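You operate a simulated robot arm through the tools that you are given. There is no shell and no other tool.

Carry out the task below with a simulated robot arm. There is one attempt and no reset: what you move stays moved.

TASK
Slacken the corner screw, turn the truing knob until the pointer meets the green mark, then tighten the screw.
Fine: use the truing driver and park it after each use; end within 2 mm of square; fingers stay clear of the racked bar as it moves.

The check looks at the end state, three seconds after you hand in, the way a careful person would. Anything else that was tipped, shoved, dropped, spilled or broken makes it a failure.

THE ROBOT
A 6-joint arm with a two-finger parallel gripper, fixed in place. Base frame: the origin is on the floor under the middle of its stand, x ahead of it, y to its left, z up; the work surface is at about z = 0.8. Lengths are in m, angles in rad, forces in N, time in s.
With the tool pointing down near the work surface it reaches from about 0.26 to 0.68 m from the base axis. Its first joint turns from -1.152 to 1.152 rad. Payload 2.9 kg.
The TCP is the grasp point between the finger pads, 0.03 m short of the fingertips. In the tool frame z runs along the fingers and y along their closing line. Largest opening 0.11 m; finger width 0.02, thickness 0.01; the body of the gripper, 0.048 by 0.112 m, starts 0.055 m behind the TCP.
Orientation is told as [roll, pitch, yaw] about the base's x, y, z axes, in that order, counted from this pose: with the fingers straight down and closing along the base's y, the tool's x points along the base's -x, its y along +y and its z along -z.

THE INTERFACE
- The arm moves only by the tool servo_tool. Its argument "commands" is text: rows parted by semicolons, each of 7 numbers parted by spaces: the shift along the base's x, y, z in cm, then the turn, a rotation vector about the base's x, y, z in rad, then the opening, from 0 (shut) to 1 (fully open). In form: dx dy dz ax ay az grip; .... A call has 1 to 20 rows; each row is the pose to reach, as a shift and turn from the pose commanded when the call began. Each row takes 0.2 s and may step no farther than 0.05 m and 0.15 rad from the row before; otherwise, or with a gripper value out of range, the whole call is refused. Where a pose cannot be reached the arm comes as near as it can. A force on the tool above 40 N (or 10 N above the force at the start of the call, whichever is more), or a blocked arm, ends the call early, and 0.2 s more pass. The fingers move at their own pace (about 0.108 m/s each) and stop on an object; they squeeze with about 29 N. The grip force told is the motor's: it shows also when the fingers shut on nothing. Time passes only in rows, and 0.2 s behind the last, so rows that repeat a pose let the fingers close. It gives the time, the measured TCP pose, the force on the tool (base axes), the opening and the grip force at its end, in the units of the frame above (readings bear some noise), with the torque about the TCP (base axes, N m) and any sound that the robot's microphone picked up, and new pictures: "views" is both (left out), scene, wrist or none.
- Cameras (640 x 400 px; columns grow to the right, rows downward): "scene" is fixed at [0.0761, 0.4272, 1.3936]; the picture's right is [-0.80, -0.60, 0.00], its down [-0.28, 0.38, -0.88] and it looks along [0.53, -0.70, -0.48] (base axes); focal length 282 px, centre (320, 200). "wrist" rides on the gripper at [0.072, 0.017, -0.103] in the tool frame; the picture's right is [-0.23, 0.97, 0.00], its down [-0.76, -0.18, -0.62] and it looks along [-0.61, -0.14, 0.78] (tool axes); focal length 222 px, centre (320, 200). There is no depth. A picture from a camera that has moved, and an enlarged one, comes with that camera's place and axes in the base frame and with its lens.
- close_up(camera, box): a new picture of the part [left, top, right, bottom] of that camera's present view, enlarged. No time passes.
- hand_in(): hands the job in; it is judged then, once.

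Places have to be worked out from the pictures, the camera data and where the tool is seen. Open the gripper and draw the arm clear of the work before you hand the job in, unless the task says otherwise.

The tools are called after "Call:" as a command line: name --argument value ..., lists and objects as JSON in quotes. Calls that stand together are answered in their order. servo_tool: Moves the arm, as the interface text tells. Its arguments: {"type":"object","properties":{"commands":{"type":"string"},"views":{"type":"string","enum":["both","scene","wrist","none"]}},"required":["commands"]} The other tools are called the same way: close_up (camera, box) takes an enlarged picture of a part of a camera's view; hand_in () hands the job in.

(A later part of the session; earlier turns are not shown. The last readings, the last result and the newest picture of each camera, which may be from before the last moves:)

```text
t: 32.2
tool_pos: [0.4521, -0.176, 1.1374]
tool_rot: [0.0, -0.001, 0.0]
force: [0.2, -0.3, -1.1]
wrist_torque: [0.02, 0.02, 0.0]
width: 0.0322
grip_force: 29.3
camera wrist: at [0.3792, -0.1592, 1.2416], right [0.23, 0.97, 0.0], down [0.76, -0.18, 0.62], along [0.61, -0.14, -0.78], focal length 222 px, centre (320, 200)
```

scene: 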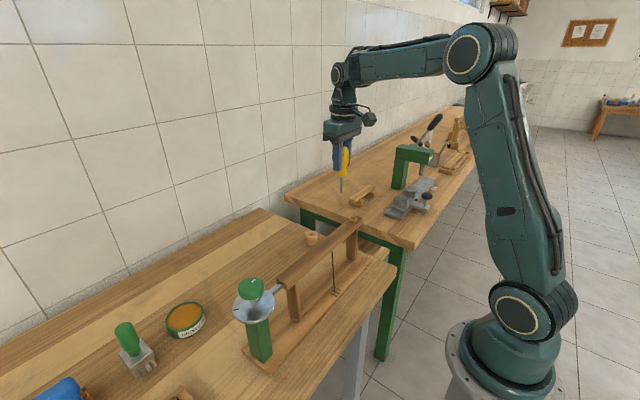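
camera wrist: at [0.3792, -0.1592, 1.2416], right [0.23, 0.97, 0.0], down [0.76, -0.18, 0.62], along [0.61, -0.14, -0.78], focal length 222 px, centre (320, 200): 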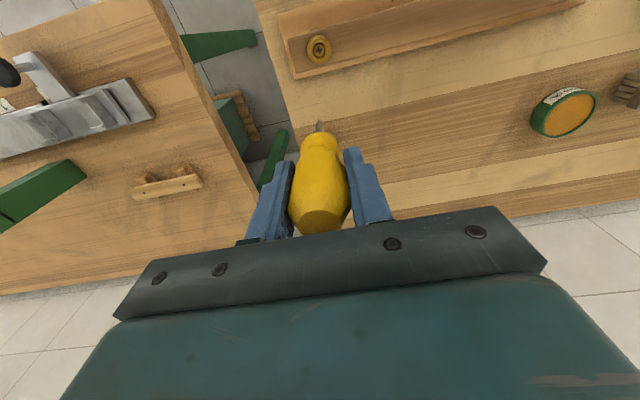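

The screw head is a brass cup with a funnel-shaped recess, which should help guide the tip. I'll zoom in with the wrist camera.

Call:
close_up --camera "wrist" --box '[290, 25, 350, 70]'

Call:
close_up --camera "wrist" --box '[270, 20, 370, 150]'

Call:
close_up --camera "scene" --box '[310, 130, 390, 240]'

```text
8.89 times, centred on (320, 48) of wrist
camera zoom: at [0.3792, -0.1592, 1.2416], right [0.23, 0.97, 0.0], down [0.76, -0.18, 0.62], along [0.61, -0.14, -0.78], focal length 1974 px, centre (320, 1556)
```

zoom: 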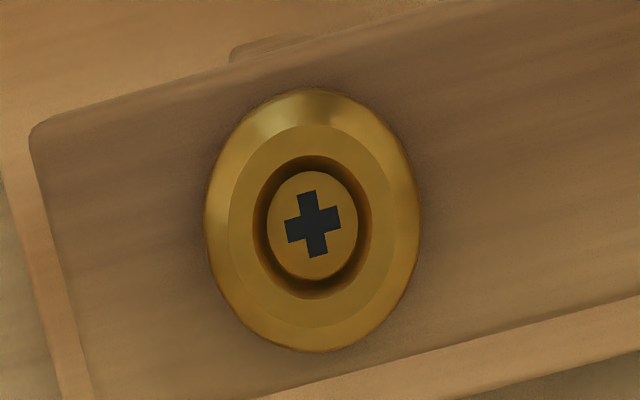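

```text
3.08 times, centred on (320, 85) of wrist
camera zoom: at [0.3792, -0.1592, 1.2416], right [0.23, 0.97, 0.0], down [0.76, -0.18, 0.62], along [0.61, -0.14, -0.78], focal length 684 px, centre (320, 554)
```

zoom: 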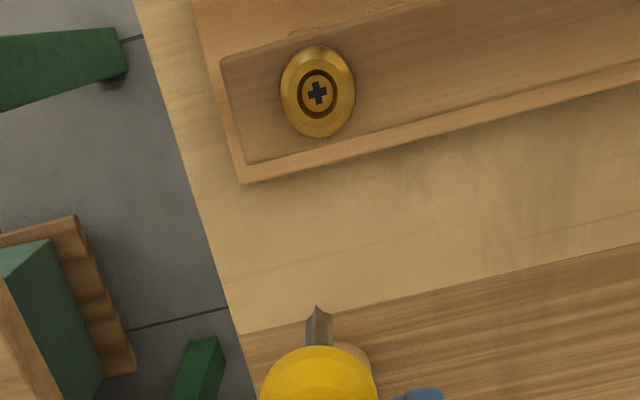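

```text
3.64 times, centred on (350, 185) of scene
camera zoom: at [0.0761, 0.4272, 1.3936], right [-0.8, -0.6, 0.0], down [-0.28, 0.38, -0.88], along [0.53, -0.7, -0.48], focal length 1026 px, centre (211, 254)
```

zoom: 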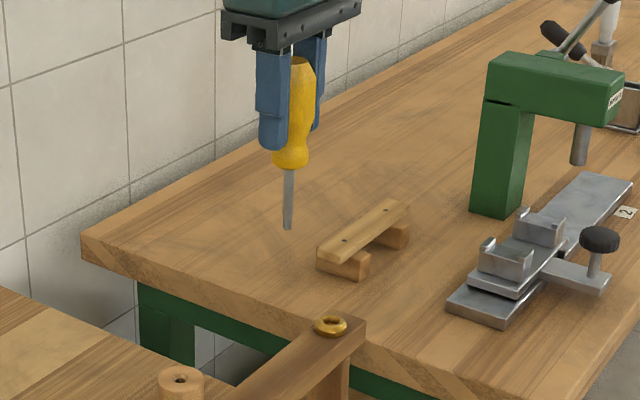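

The screw recess is a Phillips-type cross, with arms aligned almost exactly with base x/y (about -2°). I'll zoom in on the driver tip to see its blade orientation.

Call:
close_up --camera "wrist" --box '[304, 115, 336, 140]'

Call:
close_up --camera "scene" --box '[325, 170, 357, 195]'

```text
16.00 times, centred on (320, 128) of wrist
camera zoom: at [0.3792, -0.1592, 1.2416], right [0.23, 0.97, 0.0], down [0.76, -0.18, 0.62], along [0.61, -0.14, -0.78], focal length 3554 px, centre (320, 1360)
```

zoom: 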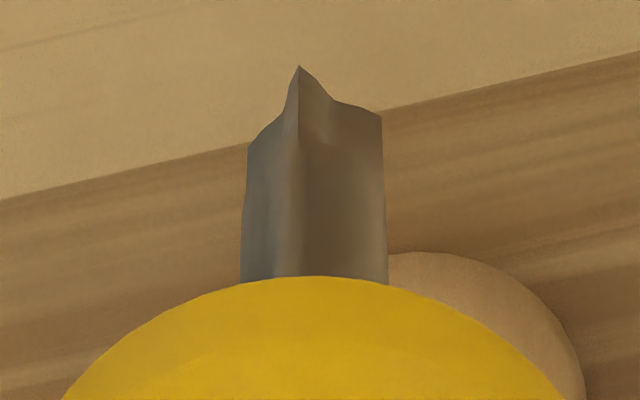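

```text
16.00 times, centred on (341, 182) of scene
camera zoom: at [0.0761, 0.4272, 1.3936], right [-0.8, -0.6, 0.0], down [-0.28, 0.38, -0.88], along [0.53, -0.7, -0.48], focal length 4516 px, centre (-16, 480)
```

zoom: 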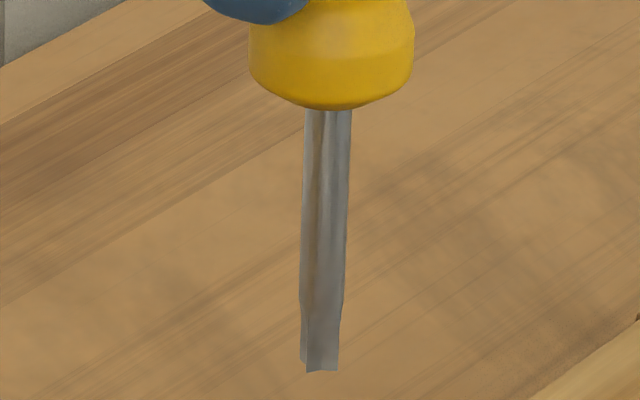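

The driver tip is a four-point cross aligned with the tool axes, so the yaw nearly matches (about -0.03 rad needed). I estimate the screw at (0.402, -0.1645, ~0.96) and will bring the tip about 3 cm above it to check.

Call:
servo_tool --commands "-1 0.3 0 0 0 -0.01 0; -2 0.5 -0.5 0 0 -0.02 0; -3 0.7 -1 0 0 -0.03 0; -4 0.9 -2 0 0 -0.03 0; -5.0 1.15 -3 0 0 -0.03 0; -5.0 1.15 -3 0 0 -0.03 0; -5.0 1.15 -3 0 0 -0.03 0"

Call:
close_up --camera "wrist" --box '[280, 50, 360, 150]'

Call:
close_up --camera "scene" --box '[325, 170, 389, 240]'

```text
t: 33.8
tool_pos: [0.4009, -0.1641, 1.1067]
tool_rot: [0.002, 0.001, -0.029]
force: [-0.2, 0.2, -1.0]
wrist_torque: [-0.04, -0.01, 0.0]
width: 0.0322
grip_force: 28.8
camera wrist: at [0.3295, -0.1455, 1.2108], right [0.26, 0.97, 0.0], down [0.76, -0.2, 0.62], along [0.6, -0.16, -0.78], focal length 222 px, centre (320, 200)
```

scene: 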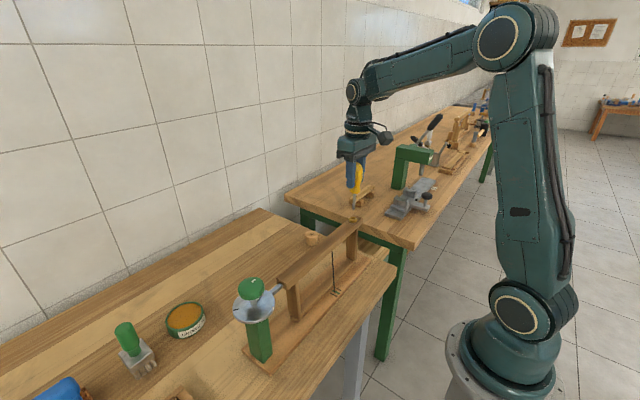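
wrist: 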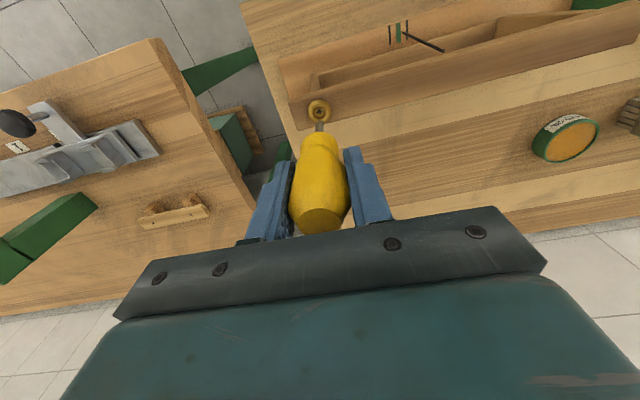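

```text
4.00 times, centred on (320, 100) of wrist
camera zoom: at [0.3295, -0.1455, 1.2108], right [0.26, 0.97, 0.0], down [0.76, -0.2, 0.62], along [0.6, -0.16, -0.78], focal length 888 px, centre (320, 600)
```

zoom: 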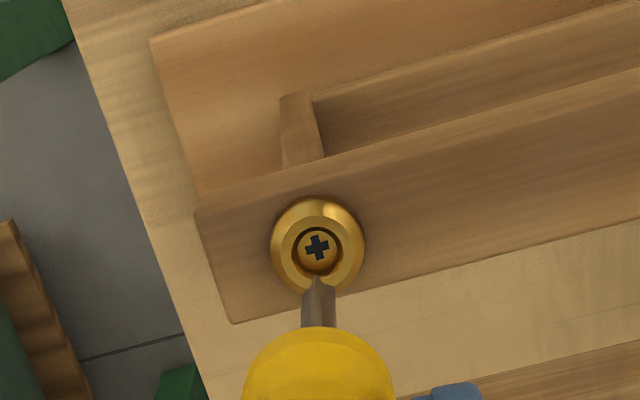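

```text
5.71 times, centred on (357, 205) of scene
camera zoom: at [0.0762, 0.4272, 1.3936], right [-0.8, -0.6, 0.0], down [-0.28, 0.38, -0.88], along [0.53, -0.7, -0.48], focal length 1613 px, centre (109, 171)
```

zoom: 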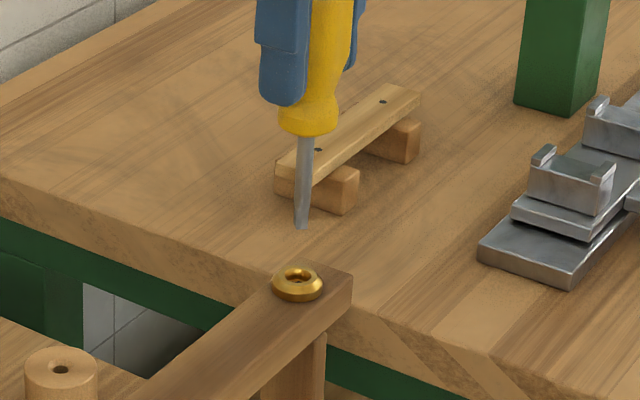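

Tip and screw line up to within about 1 mm, with a gap of roughly 3 cm to the ring top. I'll trim (+1, -0.5 mm) and lower 2.4 cm, then check again.

Call:
servo_tool --commands "0.1 -0.05 -0.8 0 0 0 0; 0.1 -0.05 -1.6 0 0 0 0; 0.1 -0.05 -2.2 0 0 0 0; 0.1 -0.05 -2.4 0 0 0 0; 0.1 -0.05 -2.4 0 0 0 0"

Call:
close_up --camera "wrist" --box '[296, 95, 344, 140]'

Call:
close_up --camera "scene" --box '[335, 190, 381, 235]'

```text
t: 35.0
tool_pos: [0.4031, -0.166, 1.082]
tool_rot: [0.001, 0.0, -0.029]
force: [-0.4, -0.6, -0.9]
wrist_torque: [0.01, 0.02, 0.03]
width: 0.032
grip_force: 29.3
camera wrist: at [0.3303, -0.1472, 1.1862], right [0.26, 0.97, 0.0], down [0.76, -0.2, 0.62], along [0.6, -0.16, -0.78], focal length 222 px, centre (320, 200)
```

scene: 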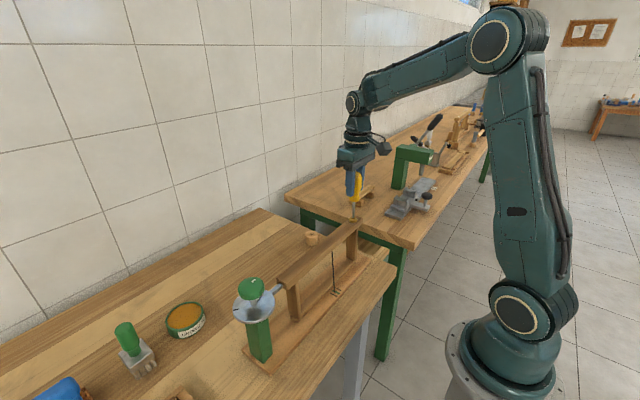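
wrist: 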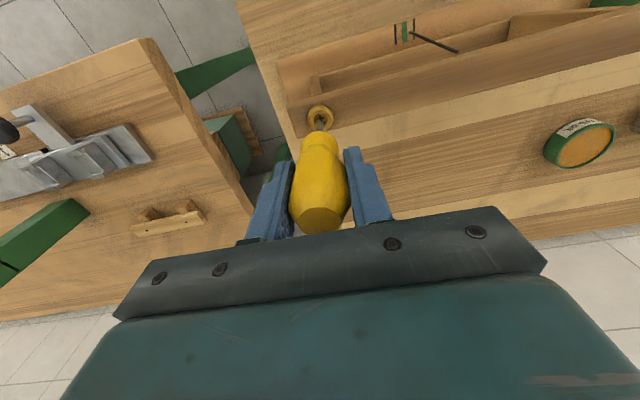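

```text
8.89 times, centred on (320, 118) of wrist
camera zoom: at [0.3303, -0.1472, 1.1862], right [0.26, 0.97, 0.0], down [0.76, -0.2, 0.62], along [0.6, -0.16, -0.78], focal length 1974 px, centre (320, 933)
```

zoom: 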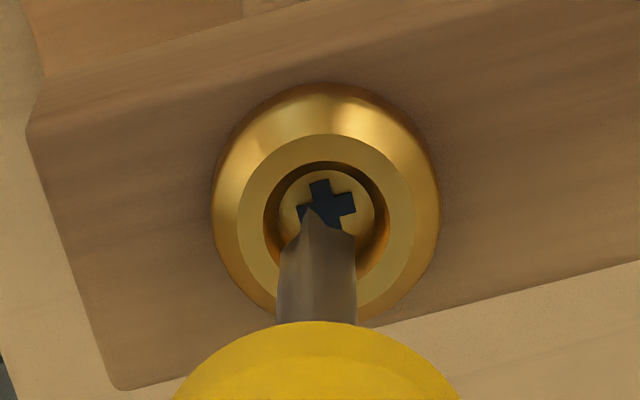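

```text
8.89 times, centred on (358, 212) of scene
camera zoom: at [0.0762, 0.4272, 1.3936], right [-0.8, -0.6, 0.0], down [-0.28, 0.38, -0.88], along [0.53, -0.7, -0.48], focal length 2509 px, centre (-18, 89)
```

zoom: 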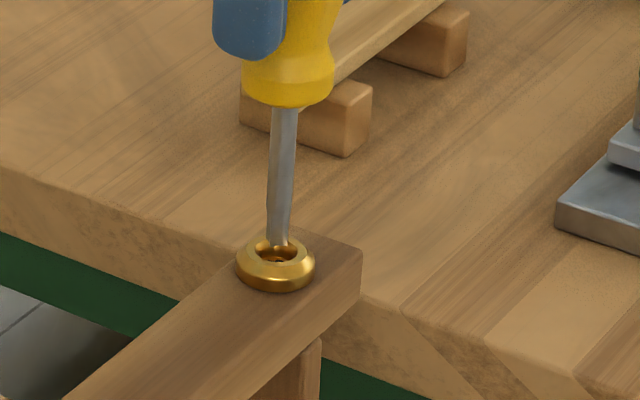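

The tip is about 1.3 cm above the recess and very close to centred; screw relative to tip is about (+0.6, +0.8) mm. I'll zoom further to compare the cross angles precisely.

Call:
close_up --camera "wrist" --box '[308, 104, 332, 126]'

```text
16.00 times, centred on (320, 115) of wrist
camera zoom: at [0.3303, -0.1472, 1.1862], right [0.26, 0.97, 0.0], down [0.76, -0.2, 0.62], along [0.6, -0.16, -0.78], focal length 3554 px, centre (320, 1560)
```

zoom: 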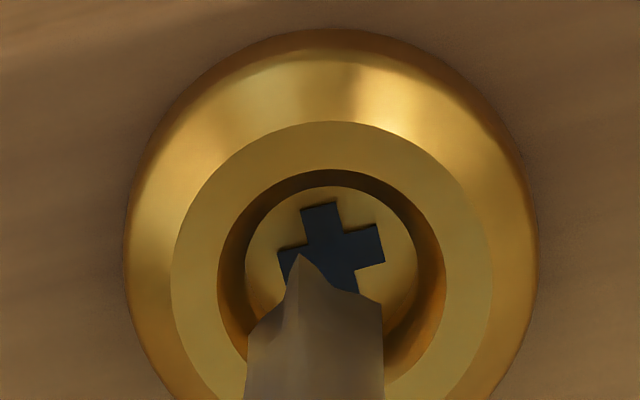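

The cross angle is about -1.2° and the tool is at -1.7°, so they match. I'll trim (+0.7, +0.9) mm and lower 9 mm into the cup, watching the force.

Call:
servo_tool --commands "0.07 0.09 0 0 0 0 0; 0.07 0.09 -0.3 0 0 0 0; 0.07 0.09 -0.6 0 0 0 0; 0.07 0.09 -0.9 0 0 0 0; 0.07 0.09 -0.9 0 0 0 0"

Call:
close_up --camera "wrist" --box '[300, 98, 340, 138]'

Call:
close_up --camera "scene" --box '[335, 190, 381, 235]'

```text
t: 36.2
tool_pos: [0.403, -0.1646, 1.0734]
tool_rot: [-0.002, -0.004, -0.031]
force: [-4.7, 3.1, 17.2]
wrist_torque: [0.41, 0.33, 0.0]
width: 0.0323
grip_force: 29.0
camera wrist: at [0.3312, -0.1453, 1.1784], right [0.26, 0.97, 0.0], down [0.75, -0.2, 0.63], along [0.6, -0.16, -0.78], focal length 222 px, centre (320, 200)
```

scene: 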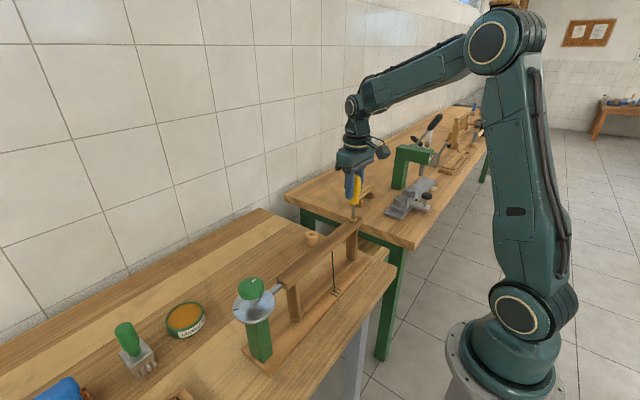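
wrist: 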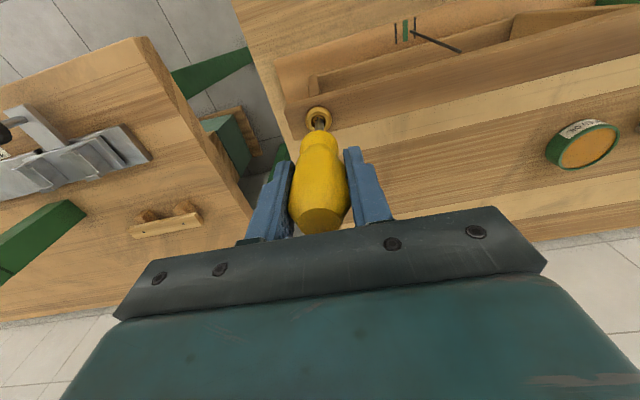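

```text
10.00 times, centred on (320, 118) of wrist
camera zoom: at [0.3312, -0.1453, 1.1784], right [0.26, 0.97, 0.0], down [0.75, -0.2, 0.63], along [0.6, -0.16, -0.78], focal length 2221 px, centre (320, 1020)
```

zoom: 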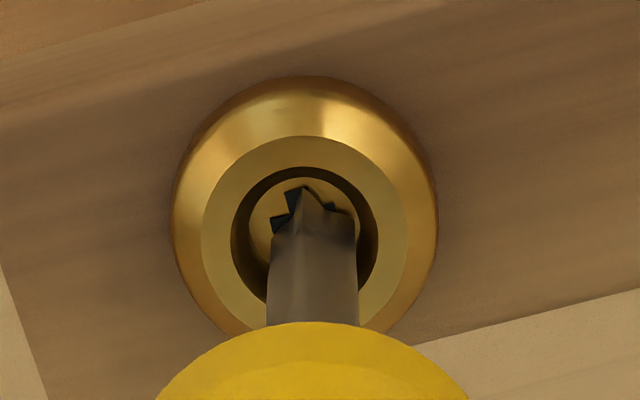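

```text
8.89 times, centred on (358, 212) of scene
camera zoom: at [0.0758, 0.4274, 1.3936], right [-0.8, -0.6, 0.0], down [-0.28, 0.38, -0.88], along [0.53, -0.7, -0.48], focal length 2509 px, centre (-18, 89)
```

zoom: 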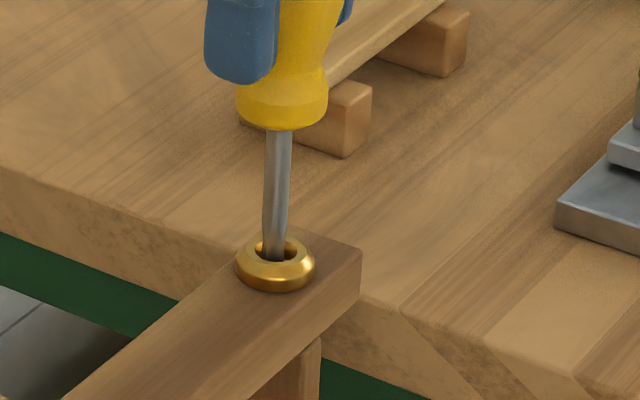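

Contact reads 17 N. The tip touches the disc beside the cross, with the screw about (-0.6, -0.7) mm from the tip. I'll lift slightly, trim, let it settle and check.

Call:
servo_tool --commands "0 0 0.3 0 0 0 0; 0 0 0.5 0 0 0 0; -0.05 -0.05 0.5 0 0 0 0; -0.05 -0.05 0.5 0 0 0 0; -0.05 -0.05 0.5 0 0 0 0; -0.05 -0.05 0.5 0 0 0 0" --views "none"

Call:
close_up --camera "wrist" --box '[300, 98, 340, 138]'

Call:
close_up --camera "scene" --box '[335, 190, 381, 235]'

```text
t: 37.6
tool_pos: [0.4031, -0.1644, 1.0792]
tool_rot: [-0.001, -0.001, -0.03]
force: [0.3, 0.6, -0.5]
wrist_torque: [-0.01, 0.02, 0.0]
width: 0.0319
grip_force: 28.6
```

```text
10.00 times, centred on (320, 118) of wrist
camera zoom: at [0.3308, -0.1464, 1.183], right [0.26, 0.97, 0.0], down [0.76, -0.2, 0.62], along [0.6, -0.16, -0.78], focal length 2221 px, centre (320, 1020)
```

zoom: 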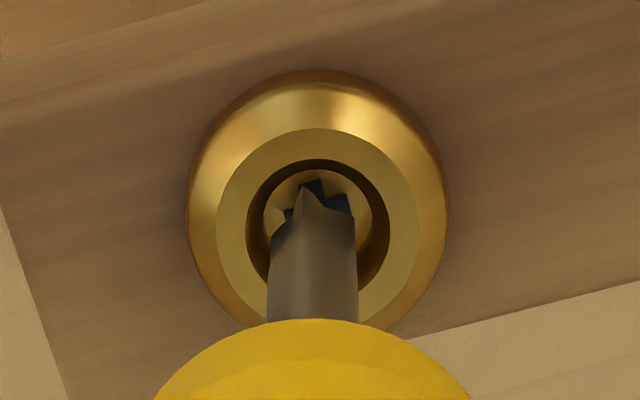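

```text
8.89 times, centred on (358, 212) of scene
camera zoom: at [0.0762, 0.4272, 1.3936], right [-0.8, -0.6, 0.0], down [-0.28, 0.38, -0.88], along [0.53, -0.7, -0.48], focal length 2509 px, centre (-18, 89)
```

zoom: 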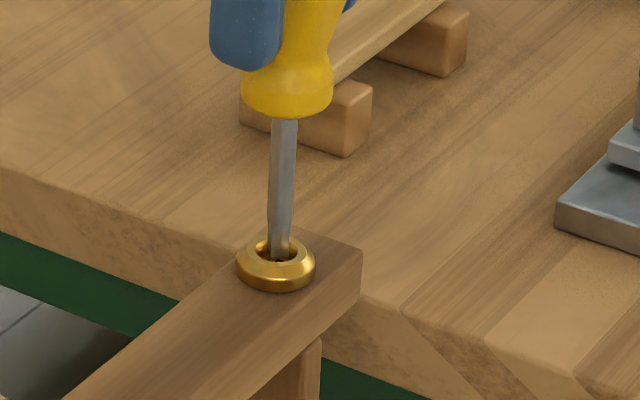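

Let me zoom in more to measure the remaining offset precisely.

Call:
close_up --camera "wrist" --box '[308, 104, 332, 126]'

Call:
close_up --camera "scene" --box '[343, 205, 367, 228]'

```text
16.00 times, centred on (320, 115) of wrist
camera zoom: at [0.3308, -0.1464, 1.183], right [0.26, 0.97, 0.0], down [0.76, -0.2, 0.62], along [0.6, -0.16, -0.78], focal length 3554 px, centre (320, 1560)
```

zoom: 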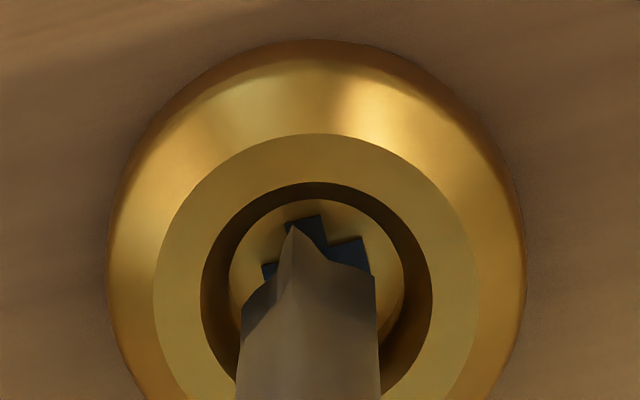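

```text
16.00 times, centred on (355, 216) of scene
camera zoom: at [0.0762, 0.4272, 1.3936], right [-0.8, -0.6, 0.0], down [-0.28, 0.38, -0.88], along [0.53, -0.7, -0.48], focal length 4516 px, centre (-240, -64)
```

zoom: 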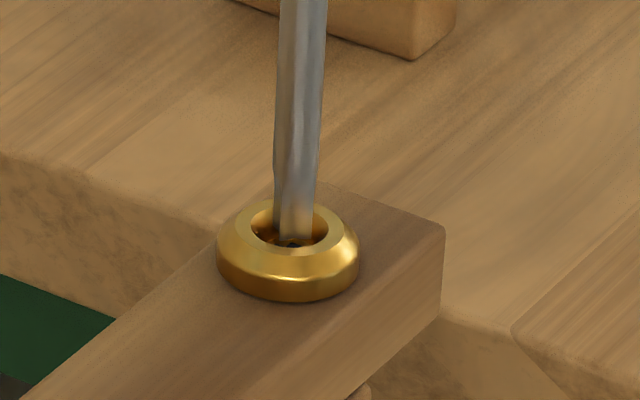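

The residual offset is about dx +0.7, dy +0.4 mm. I'll trim, settle, and press gently in small steps.

Call:
servo_tool --commands "0.07 0.04 0 0 0 0 0; 0.07 0.04 0 0 0 0 0; 0.07 0.04 -0.2 0 0 0 0; 0.07 0.04 -0.4 0 0 0 0; 0.07 0.04 -0.5 0 0 0 0; 0.07 0.04 -0.55 0 0 0 0; 0.07 0.04 -0.55 0 0 0 0" --views "none"

Call:
close_up --camera "wrist" --box '[308, 104, 332, 126]'

Call:
close_up --camera "scene" --box '[343, 205, 367, 228]'

```text
t: 39.2
tool_pos: [0.4054, -0.1645, 1.0735]
tool_rot: [-0.001, -0.004, -0.03]
force: [0.9, 0.4, 18.3]
wrist_torque: [-0.26, -0.18, 0.04]
width: 0.0324
grip_force: 28.7
```

```text
16.00 times, centred on (320, 115) of wrist
camera zoom: at [0.3324, -0.1464, 1.1777], right [0.26, 0.97, 0.0], down [0.75, -0.2, 0.63], along [0.61, -0.16, -0.78], focal length 3554 px, centre (320, 1560)
```

zoom: 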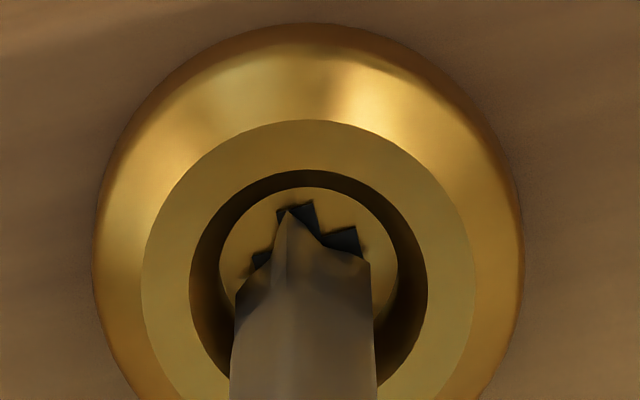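

```text
16.00 times, centred on (355, 216) of scene
camera zoom: at [0.0759, 0.4274, 1.3936], right [-0.8, -0.6, 0.0], down [-0.28, 0.38, -0.88], along [0.53, -0.7, -0.48], focal length 4516 px, centre (-240, -64)
```

zoom: 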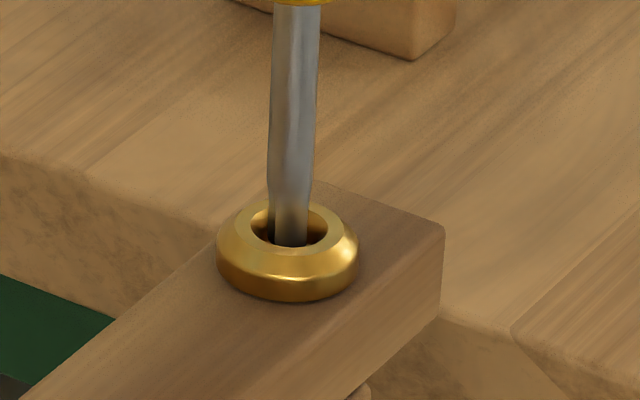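

The tip is now centred in the cup and pressing at 18 N with no lateral force. I'll try a small counter-clockwise (loosening) turn and watch the torque and whether the screw's cross follows.

Call:
servo_tool --commands "0 0 0 0 0 0.05 0; 0 0 0 0 0 0.1 0; 0 0 0 0 0 0.15 0; 0 0 0 0 0 0.15 0" --views "none"

Call:
close_up --camera "wrist" --box '[308, 104, 332, 126]'

Call:
close_up --camera "scene" --box '[343, 205, 367, 228]'

```text
t: 40.2
tool_pos: [0.4035, -0.1644, 1.0714]
tool_rot: [0.0, 0.002, 0.121]
force: [3.9, -3.5, 4.1]
wrist_torque: [-0.32, -0.46, 0.02]
width: 0.032
grip_force: 29.2
```

```text
16.00 times, centred on (320, 115) of wrist
camera zoom: at [0.3298, -0.1568, 1.1766], right [0.11, 0.99, 0.0], down [0.78, -0.08, 0.62], along [0.62, -0.07, -0.78], focal length 3554 px, centre (320, 1560)
```

zoom: 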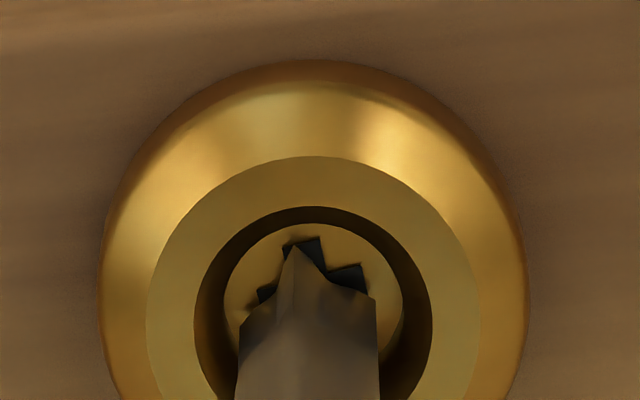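

```text
16.00 times, centred on (355, 216) of scene
camera zoom: at [0.0762, 0.4272, 1.3936], right [-0.8, -0.6, 0.0], down [-0.28, 0.38, -0.88], along [0.53, -0.7, -0.48], focal length 4516 px, centre (-240, -64)
```

zoom: 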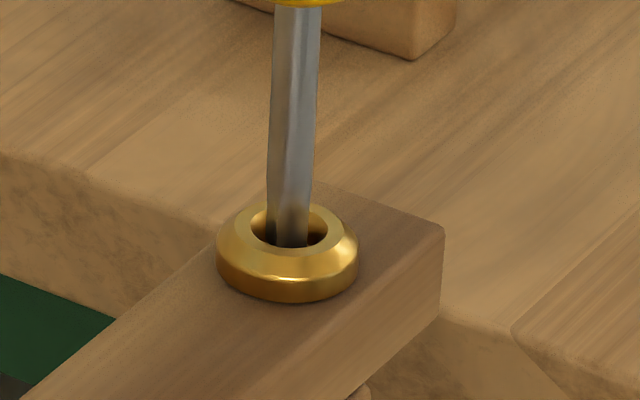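

The screw's cross turned with the driver: the tip dropped 2 mm into the recess, and the cross keeps its angle relative to the camera. I'll continue loosening counter-clockwise with light press.

Call:
servo_tool --commands "0 0 -0.05 0 0 0.1 0; 0 0 -0.05 0 0 0.2 0; 0 0 -0.05 0 0 0.3 0; 0 0 -0.05 0 0 0.4 0; 0 0 -0.05 0 0 0.5 0; 0 0 -0.05 0 0 0.6 0; 0 0 -0.05 0 0 0.6 0"

Call:
close_up --camera "wrist" --box '[308, 104, 332, 126]'

Call:
close_up --camera "scene" --box '[343, 205, 367, 228]'

```text
t: 41.8
tool_pos: [0.4033, -0.1632, 1.0721]
tool_rot: [0.004, 0.001, 0.722]
force: [-4.0, 11.3, -2.0]
wrist_torque: [0.92, 0.33, -0.03]
width: 0.0319
grip_force: 29.1
camera wrist: at [0.3379, -0.1997, 1.1766], right [-0.47, 0.88, 0.0], down [0.69, 0.37, 0.62], along [0.55, 0.3, -0.78], focal length 222 px, centre (320, 200)
```

scene: 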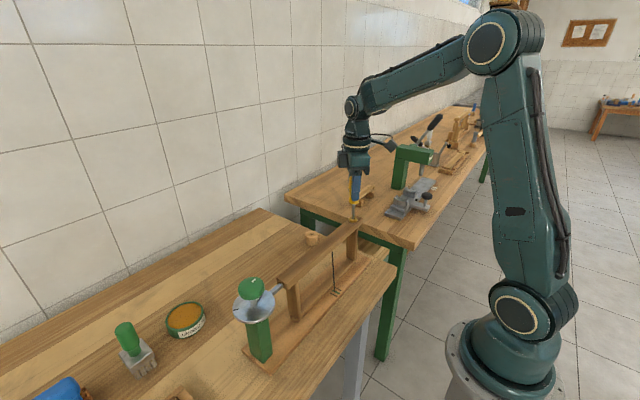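
wrist: 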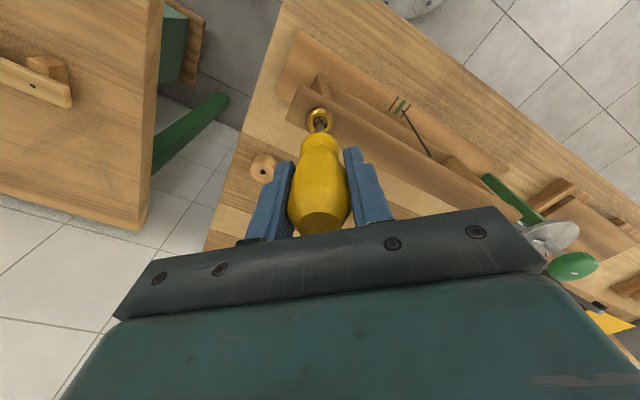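

```text
16.00 times, centred on (320, 115) of wrist
camera zoom: at [0.3379, -0.1997, 1.1766], right [-0.47, 0.88, 0.0], down [0.69, 0.37, 0.62], along [0.55, 0.3, -0.78], focal length 3554 px, centre (320, 1560)
```

zoom: 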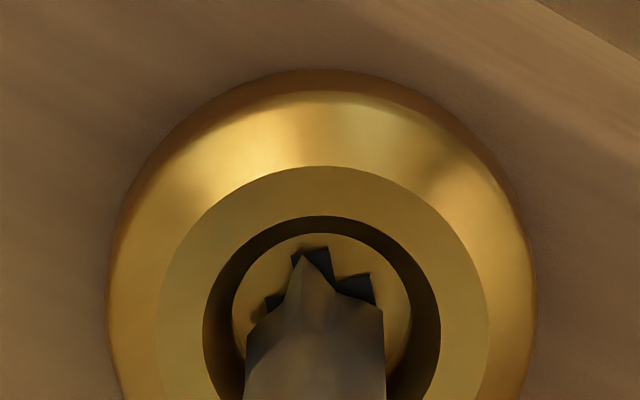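

```text
16.00 times, centred on (355, 216) of scene
camera zoom: at [0.0761, 0.4275, 1.3935], right [-0.8, -0.6, 0.0], down [-0.28, 0.38, -0.88], along [0.53, -0.7, -0.48], focal length 4516 px, centre (-240, -64)
```

zoom: 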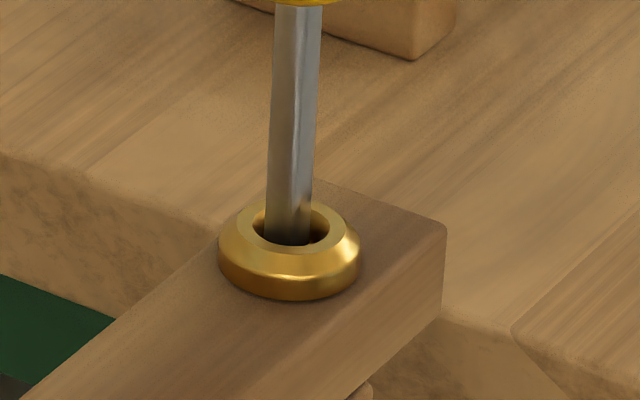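

The screw is following the driver (about 0.75 rad so far), but an 11 N side load built up. I'll relieve it with a small +y shift and see how the force responds.

Call:
servo_tool --commands "-0.02 0.05 0 0 0 0 0; -0.03 0.08 0 0 0 0 0; -0.03 0.08 0 0 0 0 0" --views "none"

```text
t: 42.6
tool_pos: [0.4038, -0.1647, 1.0716]
tool_rot: [0.0, 0.0, 0.718]
force: [-7.4, 5.6, 2.5]
wrist_torque: [0.4, 0.78, 0.0]
width: 0.0322
grip_force: 29.4
```

Fy halved, while Fx is -7 N. I'll shift a bit more in -x and +y.

Call:
servo_tool --commands "-0.05 0.04 0 0 0 0 0; -0.08 0.06 0 0 0 0 0; -0.08 0.06 0 0 0 0 0" --views "none"

```text
t: 43.4
tool_pos: [0.4025, -0.1627, 1.0724]
tool_rot: [-0.001, -0.001, 0.721]
force: [-1.5, 2.3, -2.2]
wrist_torque: [0.14, 0.3, 0.03]
width: 0.0322
grip_force: 28.5
```

Side loads are nearly gone. The driver tip sits about 2.4 mm off the TCP axis, so I'll compensate for that arc and turn another 0.8 rad.

Call:
servo_tool --commands "-0.022 0.011 -0.05 0 0 0.1 0; -0.044 0.020 -0.08 0 0 0.2 0; -0.068 0.027 -0.08 0 0 0.3 0; -0.091 0.031 -0.08 0 0 0.4 0; -0.116 0.033 -0.08 0 0 0.5 0; -0.14 0.033 -0.08 0 0 0.6 0; -0.164 0.030 -0.08 0 0 0.7 0; -0.188 0.025 -0.08 0 0 0.8 0; -0.188 0.025 -0.08 0 0 0.8 0"

Call:
close_up --camera "wrist" --box '[308, 104, 332, 126]'

Call:
close_up --camera "scene" --box '[220, 190, 400, 380]'

```text
t: 45.4
tool_pos: [0.3995, -0.1627, 1.0718]
tool_rot: [-0.003, -0.001, 1.519]
force: [-3.0, 5.2, 17.8]
wrist_torque: [0.16, 0.59, 0.01]
width: 0.032
grip_force: 29.2
camera wrist: at [0.38, -0.2347, 1.1755], right [-0.96, 0.28, 0.0], down [0.21, 0.75, 0.62], along [0.17, 0.6, -0.78], focal length 222 px, centre (320, 200)
```

scene: 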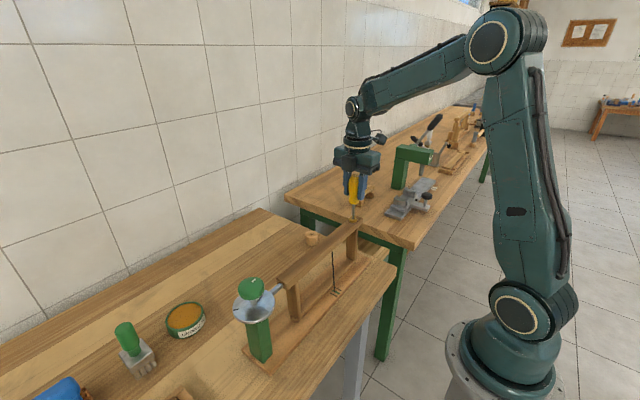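
wrist: 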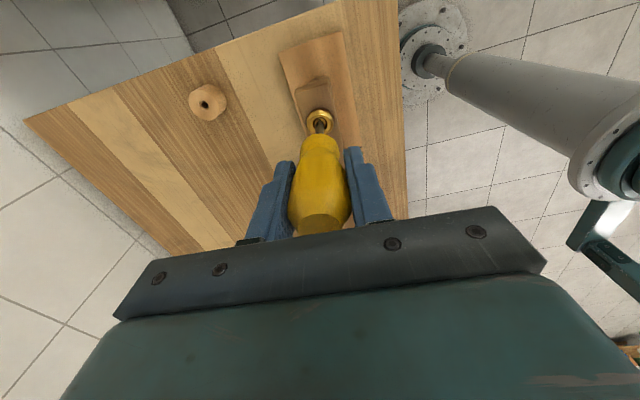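

```text
16.00 times, centred on (320, 115) of wrist
camera zoom: at [0.38, -0.2347, 1.1755], right [-0.96, 0.28, 0.0], down [0.21, 0.75, 0.62], along [0.17, 0.6, -0.78], focal length 3554 px, centre (320, 1560)
```

zoom: 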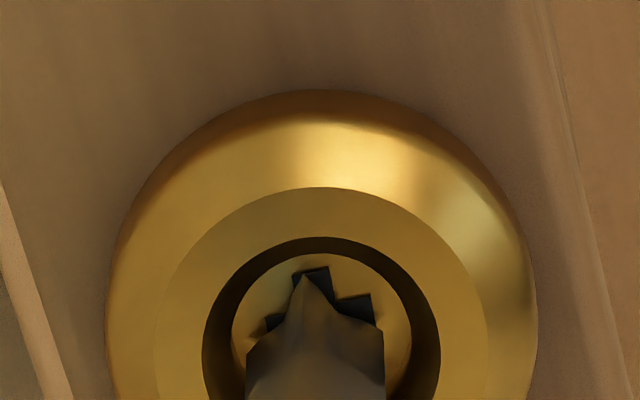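

```text
2.11 times, centred on (310, 285) of scene
camera zoom: at [0.0759, 0.4274, 1.3936], right [-0.8, -0.6, 0.0], down [-0.28, 0.38, -0.88], along [0.53, -0.7, -0.48], focal length 594 px, centre (341, 21)
```

zoom: 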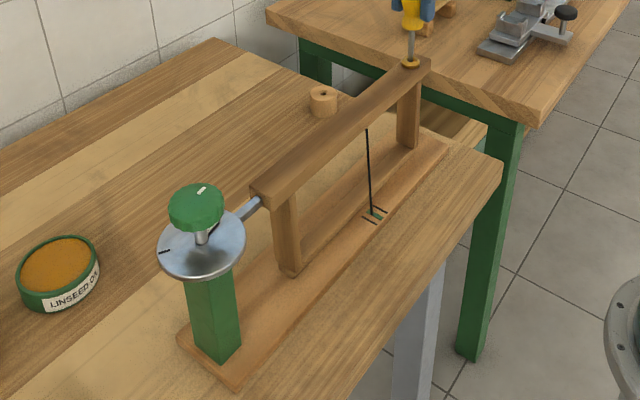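

The cross has followed for about 1.55 rad total. The press has grown to 18 N, so the screw head may be rising. I'll ease up slightly and turn another 0.8 rad.

Call:
servo_tool --commands "-0.02 0.02 0.06 0 0 0 0; -0.05 0.02 0.06 0 0 0.1 0; -0.07 0.02 0.06 0 0 0.2 0; -0.09 0.01 0.06 0 0 0.3 0; -0.11 0 0.06 0 0 0.4 0; -0.13 -0.01 0.06 0 0 0.5 0; -0.15 -0.03 0.06 0 0 0.6 0; -0.165 -0.05 0.06 0 0 0.7 0; -0.18 -0.07 0.06 0 0 0.8 0; -0.18 -0.07 0.06 0 0 0.8 0"

Call:
close_up --camera "wrist" --box '[308, 104, 332, 126]'

Call:
close_up --camera "scene" --box '[343, 205, 367, 228]'

```text
t: 47.6
tool_pos: [0.3991, -0.1632, 1.072]
tool_rot: [0.0, 0.001, 2.322]
force: [-0.4, 0.2, -0.7]
wrist_torque: [0.0, -0.03, -0.04]
width: 0.0299
grip_force: 29.0
camera wrist: at [0.436, -0.2281, 1.1761], right [-0.87, -0.5, 0.0], down [-0.39, 0.68, 0.62], along [-0.31, 0.54, -0.78], focal length 222 px, centre (320, 200)
```

scene: 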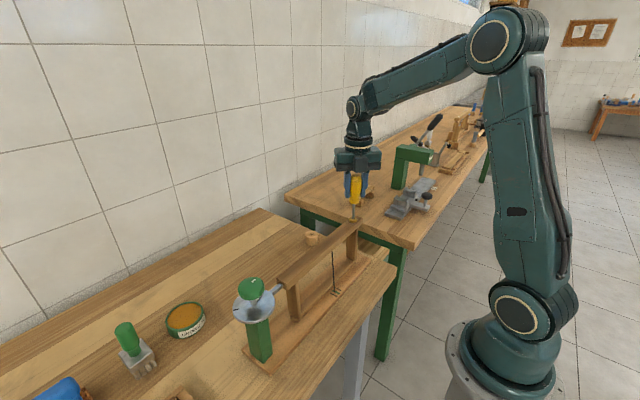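
wrist: 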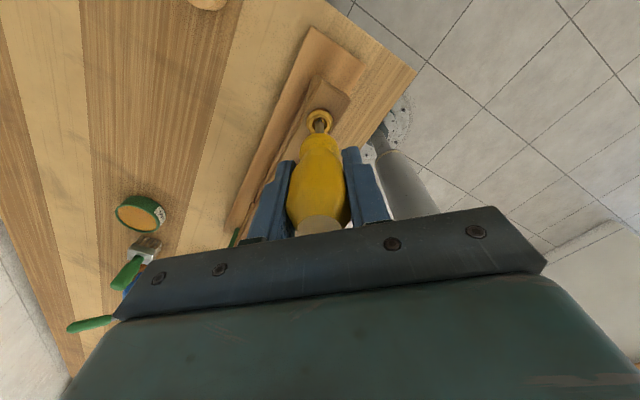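

```text
16.00 times, centred on (320, 115) of wrist
camera zoom: at [0.436, -0.2281, 1.1761], right [-0.87, -0.5, 0.0], down [-0.39, 0.68, 0.62], along [-0.31, 0.54, -0.78], focal length 3554 px, centre (320, 1560)
```

zoom: 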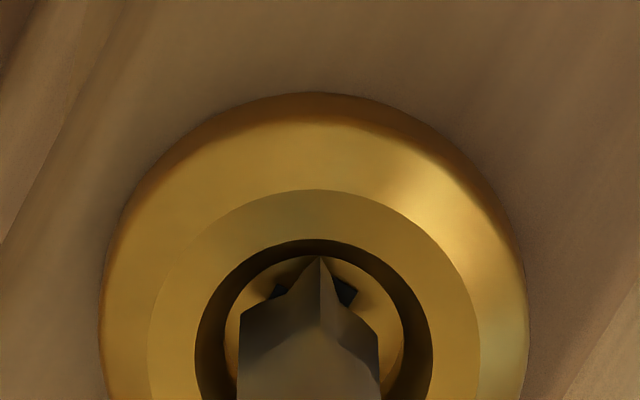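

```text
16.00 times, centred on (355, 216) of scene
camera zoom: at [0.0762, 0.4272, 1.3936], right [-0.8, -0.6, 0.0], down [-0.28, 0.38, -0.88], along [0.53, -0.7, -0.48], focal length 4516 px, centre (-240, -64)
```

zoom: 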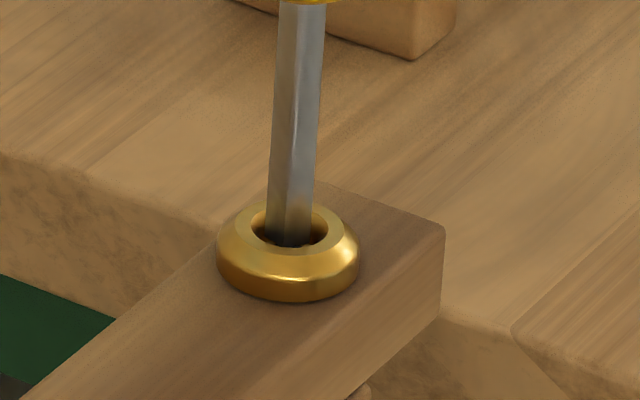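

The grip width changed and the driver has rotated about 25° in the fingers. The screw's cross sits at about 85–90° from its start, so the screw seems to have reached its slackened stop and the driver cammed out. I'll lift off, unwind the wrist, and carry the driver back over its block.

Call:
servo_tool --commands "0 0 1.5 0 0 0 0; 0 0 3.5 0 0 0 0; 0 0 5 0 0 -0.12 0; 1 -0.2 5 0 0 -0.26 0; 2 -0.4 5 0 0 -0.40 0; 3.2 -0.6 5 0 0 -0.54 0; 4.4 -0.8 5 0 0 -0.68 0; 5.6 -1 5 0 0 -0.82 0; 6.8 -1.2 5 0 0 -0.96 0; 8 -1.4 5 0 0 -1.10 0; 9.2 -1.6 5 0 0 -1.24 0; 10.4 -1.8 5 0 0 -1.38 0; 11.6 -2 5 0 0 -1.52 0; 12.8 -2.2 5 0 0 -1.66 0; 14 -2.4 5 0 0 -1.80 0; 15.2 -2.5 5 0 0 -1.94 0; 16.2 -2.6 5 0 0 -2.08 0; 17.2 -2.7 5 0 0 -2.2 0; 17.2 -2.7 5 0 0 -2.322 0; 17.2 -2.7 5 0 0 -2.322 0"

Call:
close_up --camera "scene" --box '[335, 200, 381, 235]'

Call:
close_up --camera "wrist" --box '[240, 40, 400, 240]'

```text
t: 51.8
tool_pos: [0.5715, -0.1896, 1.1217]
tool_rot: [0.0, -0.001, -0.004]
force: [0.8, 0.0, -0.9]
wrist_torque: [0.01, -0.01, -0.03]
width: 0.0298
grip_force: 29.0
camera wrist: at [0.4994, -0.1742, 1.2266], right [0.23, 0.97, 0.0], down [0.76, -0.18, 0.62], along [0.61, -0.14, -0.78], focal length 222 px, centre (320, 200)
```

scene: 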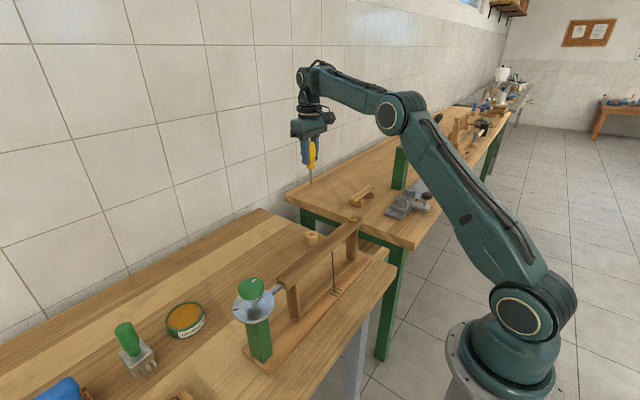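
wrist: 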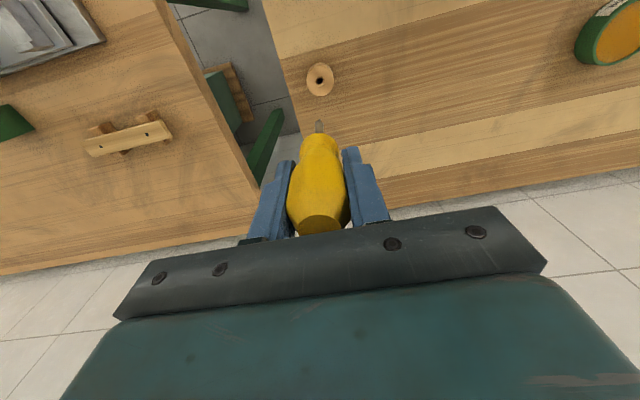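

```text
11.43 times, centred on (358, 218) of scene
camera zoom: at [0.0762, 0.4272, 1.3936], right [-0.8, -0.6, 0.0], down [-0.28, 0.38, -0.88], along [0.53, -0.7, -0.48], focal length 3226 px, centre (-114, 0)
```

zoom: 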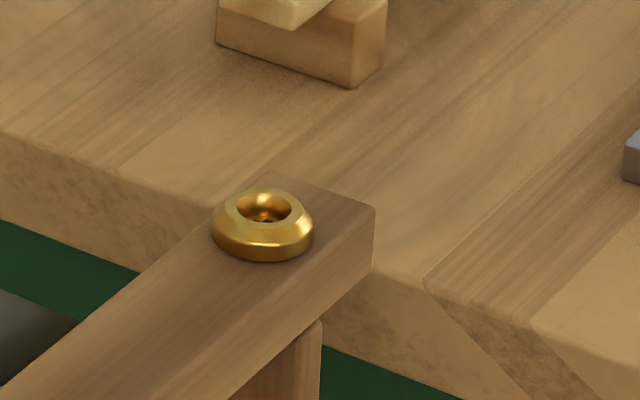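

```text
2.00 times, centred on (320, 140) of wrist
camera zoom: at [0.4994, -0.1742, 1.2266], right [0.23, 0.97, 0.0], down [0.76, -0.18, 0.62], along [0.61, -0.14, -0.78], focal length 444 px, centre (320, 320)
```

zoom: 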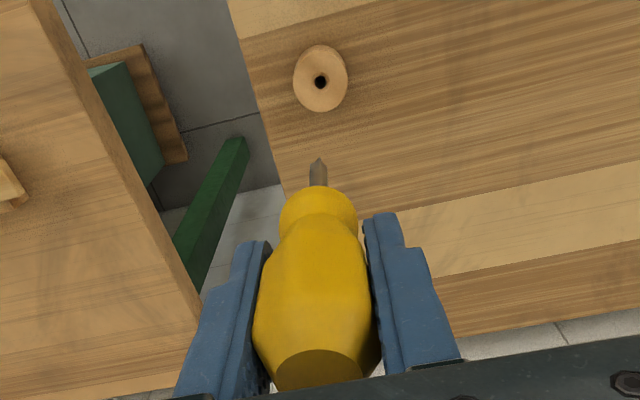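

The driver hasn't slipped axially, and the block's hole lies straight ahead. I'll descend until the tip is a few cm above the block and check alignment.

Call:
servo_tool --commands "0 0 -2 0 0 0 0; 0 0 -4 0 0 0 0; 0 0 -6 0 0 0 0; 0 0 -8 0 0 0 0; 0 0 -10 0 0 0 0; 0 0 -12 0 0 0 0; 0 0 -14 0 0 0 0; 0 0 -15.5 0 0 0 0; 0 0 -16 0 0 0 0; 0 0 -16 0 0 0 0; 0 0 -16 0 0 0 0"

Call:
close_up --camera "wrist" --box '[296, 80, 344, 140]'

Call:
close_up --camera "scene" --box '[285, 195, 345, 250]'

```text
t: 54.2
tool_pos: [0.5716, -0.1911, 0.9636]
tool_rot: [0.001, 0.0, -0.002]
force: [-0.3, -1.4, -0.6]
wrist_torque: [0.0, 0.0, -0.02]
width: 0.0302
grip_force: 29.4
camera wrist: at [0.4987, -0.175, 1.068], right [0.23, 0.97, 0.0], down [0.76, -0.18, 0.62], along [0.61, -0.14, -0.78], focal length 222 px, centre (320, 200)
```

scene: 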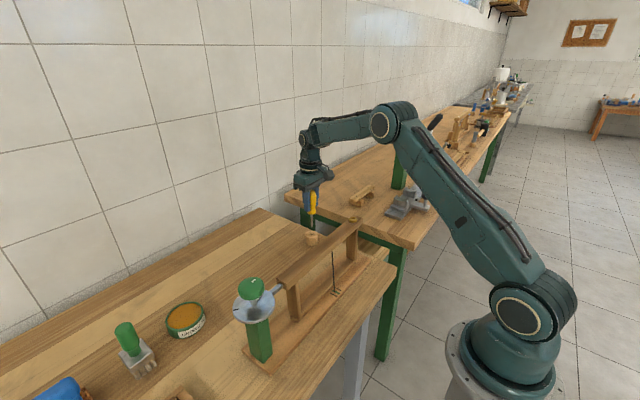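
wrist: 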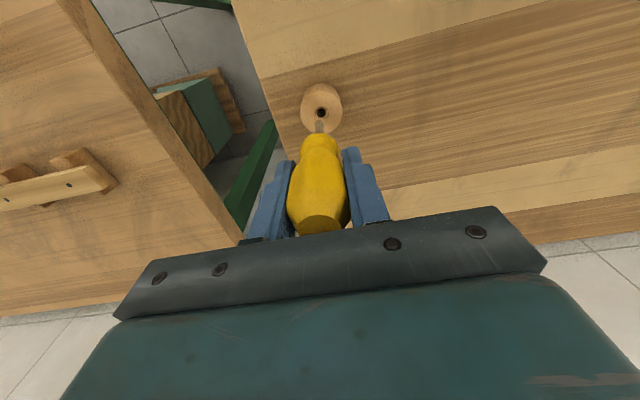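

```text
6.67 times, centred on (320, 110) of wrist
camera zoom: at [0.4987, -0.175, 1.068], right [0.23, 0.97, 0.0], down [0.76, -0.18, 0.62], along [0.61, -0.14, -0.78], focal length 1481 px, centre (320, 800)
```

zoom: 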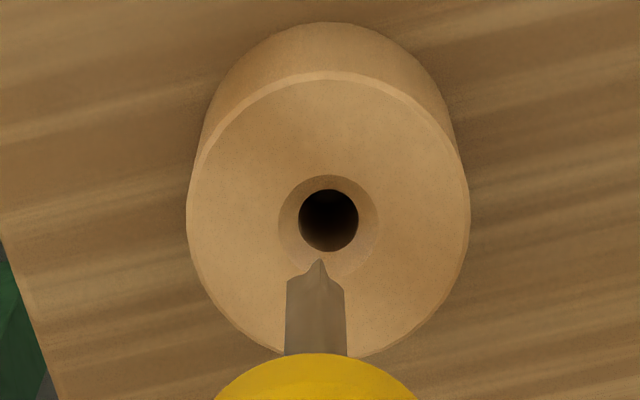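

```text
7.27 times, centred on (315, 222) of scene
camera zoom: at [0.0762, 0.4272, 1.3936], right [-0.8, -0.6, 0.0], down [-0.28, 0.38, -0.88], along [0.53, -0.7, -0.48], focal length 2053 px, centre (356, 36)
```

zoom: 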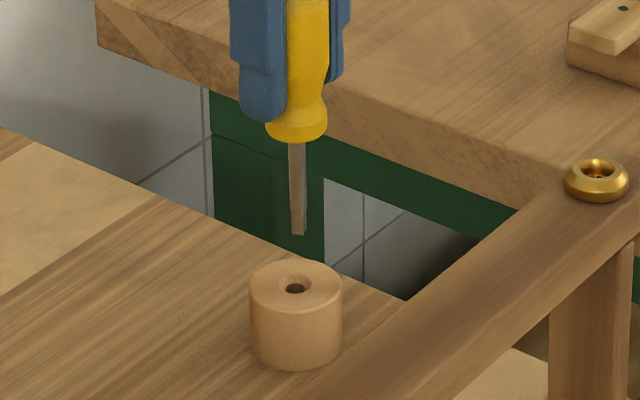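

The hole is about (+0.5, +1.8) mm from the driver axis. I'll trim, settle, and re-check just above the chamfer.

Call:
servo_tool --commands "0.05 0.1 0 0 0 0 0; 0.05 0.18 -0.5 0 0 0 0; 0.05 0.18 -1 0 0 0 0; 0.05 0.18 -1.2 0 0 0 0; 0.05 0.18 -1.2 0 0 0 0; 0.05 0.18 -1.2 0 0 0 0" --views "none"

Call:
close_up --camera "wrist" --box '[296, 80, 344, 140]'

Call:
close_up --camera "scene" --box '[295, 205, 330, 245]'

```text
t: 55.6
tool_pos: [0.5714, -0.1878, 0.9501]
tool_rot: [0.0, -0.001, -0.002]
force: [-0.3, 0.2, -0.3]
wrist_torque: [0.02, -0.02, 0.0]
width: 0.0301
grip_force: 28.8
```

```text
6.67 times, centred on (320, 110) of wrist
camera zoom: at [0.4988, -0.1723, 1.0554], right [0.23, 0.97, 0.0], down [0.76, -0.18, 0.62], along [0.61, -0.14, -0.78], focal length 1481 px, centre (320, 800)
```

zoom: 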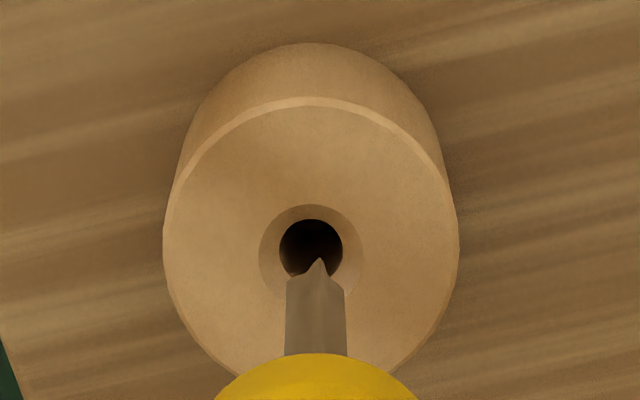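

```text
10.00 times, centred on (312, 225) of scene
camera zoom: at [0.0762, 0.4272, 1.3936], right [-0.8, -0.6, 0.0], down [-0.28, 0.38, -0.88], along [0.53, -0.7, -0.48], focal length 2822 px, centre (395, -50)
```

zoom: 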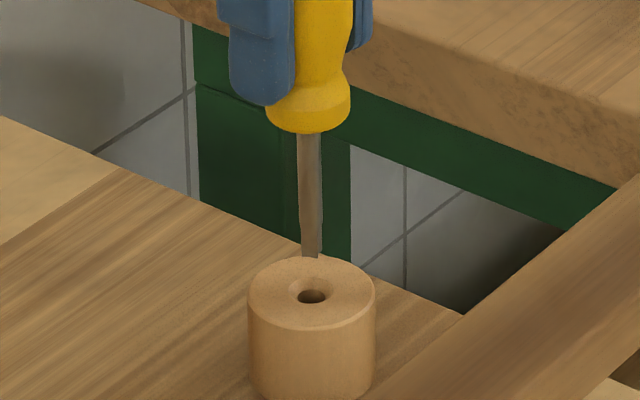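

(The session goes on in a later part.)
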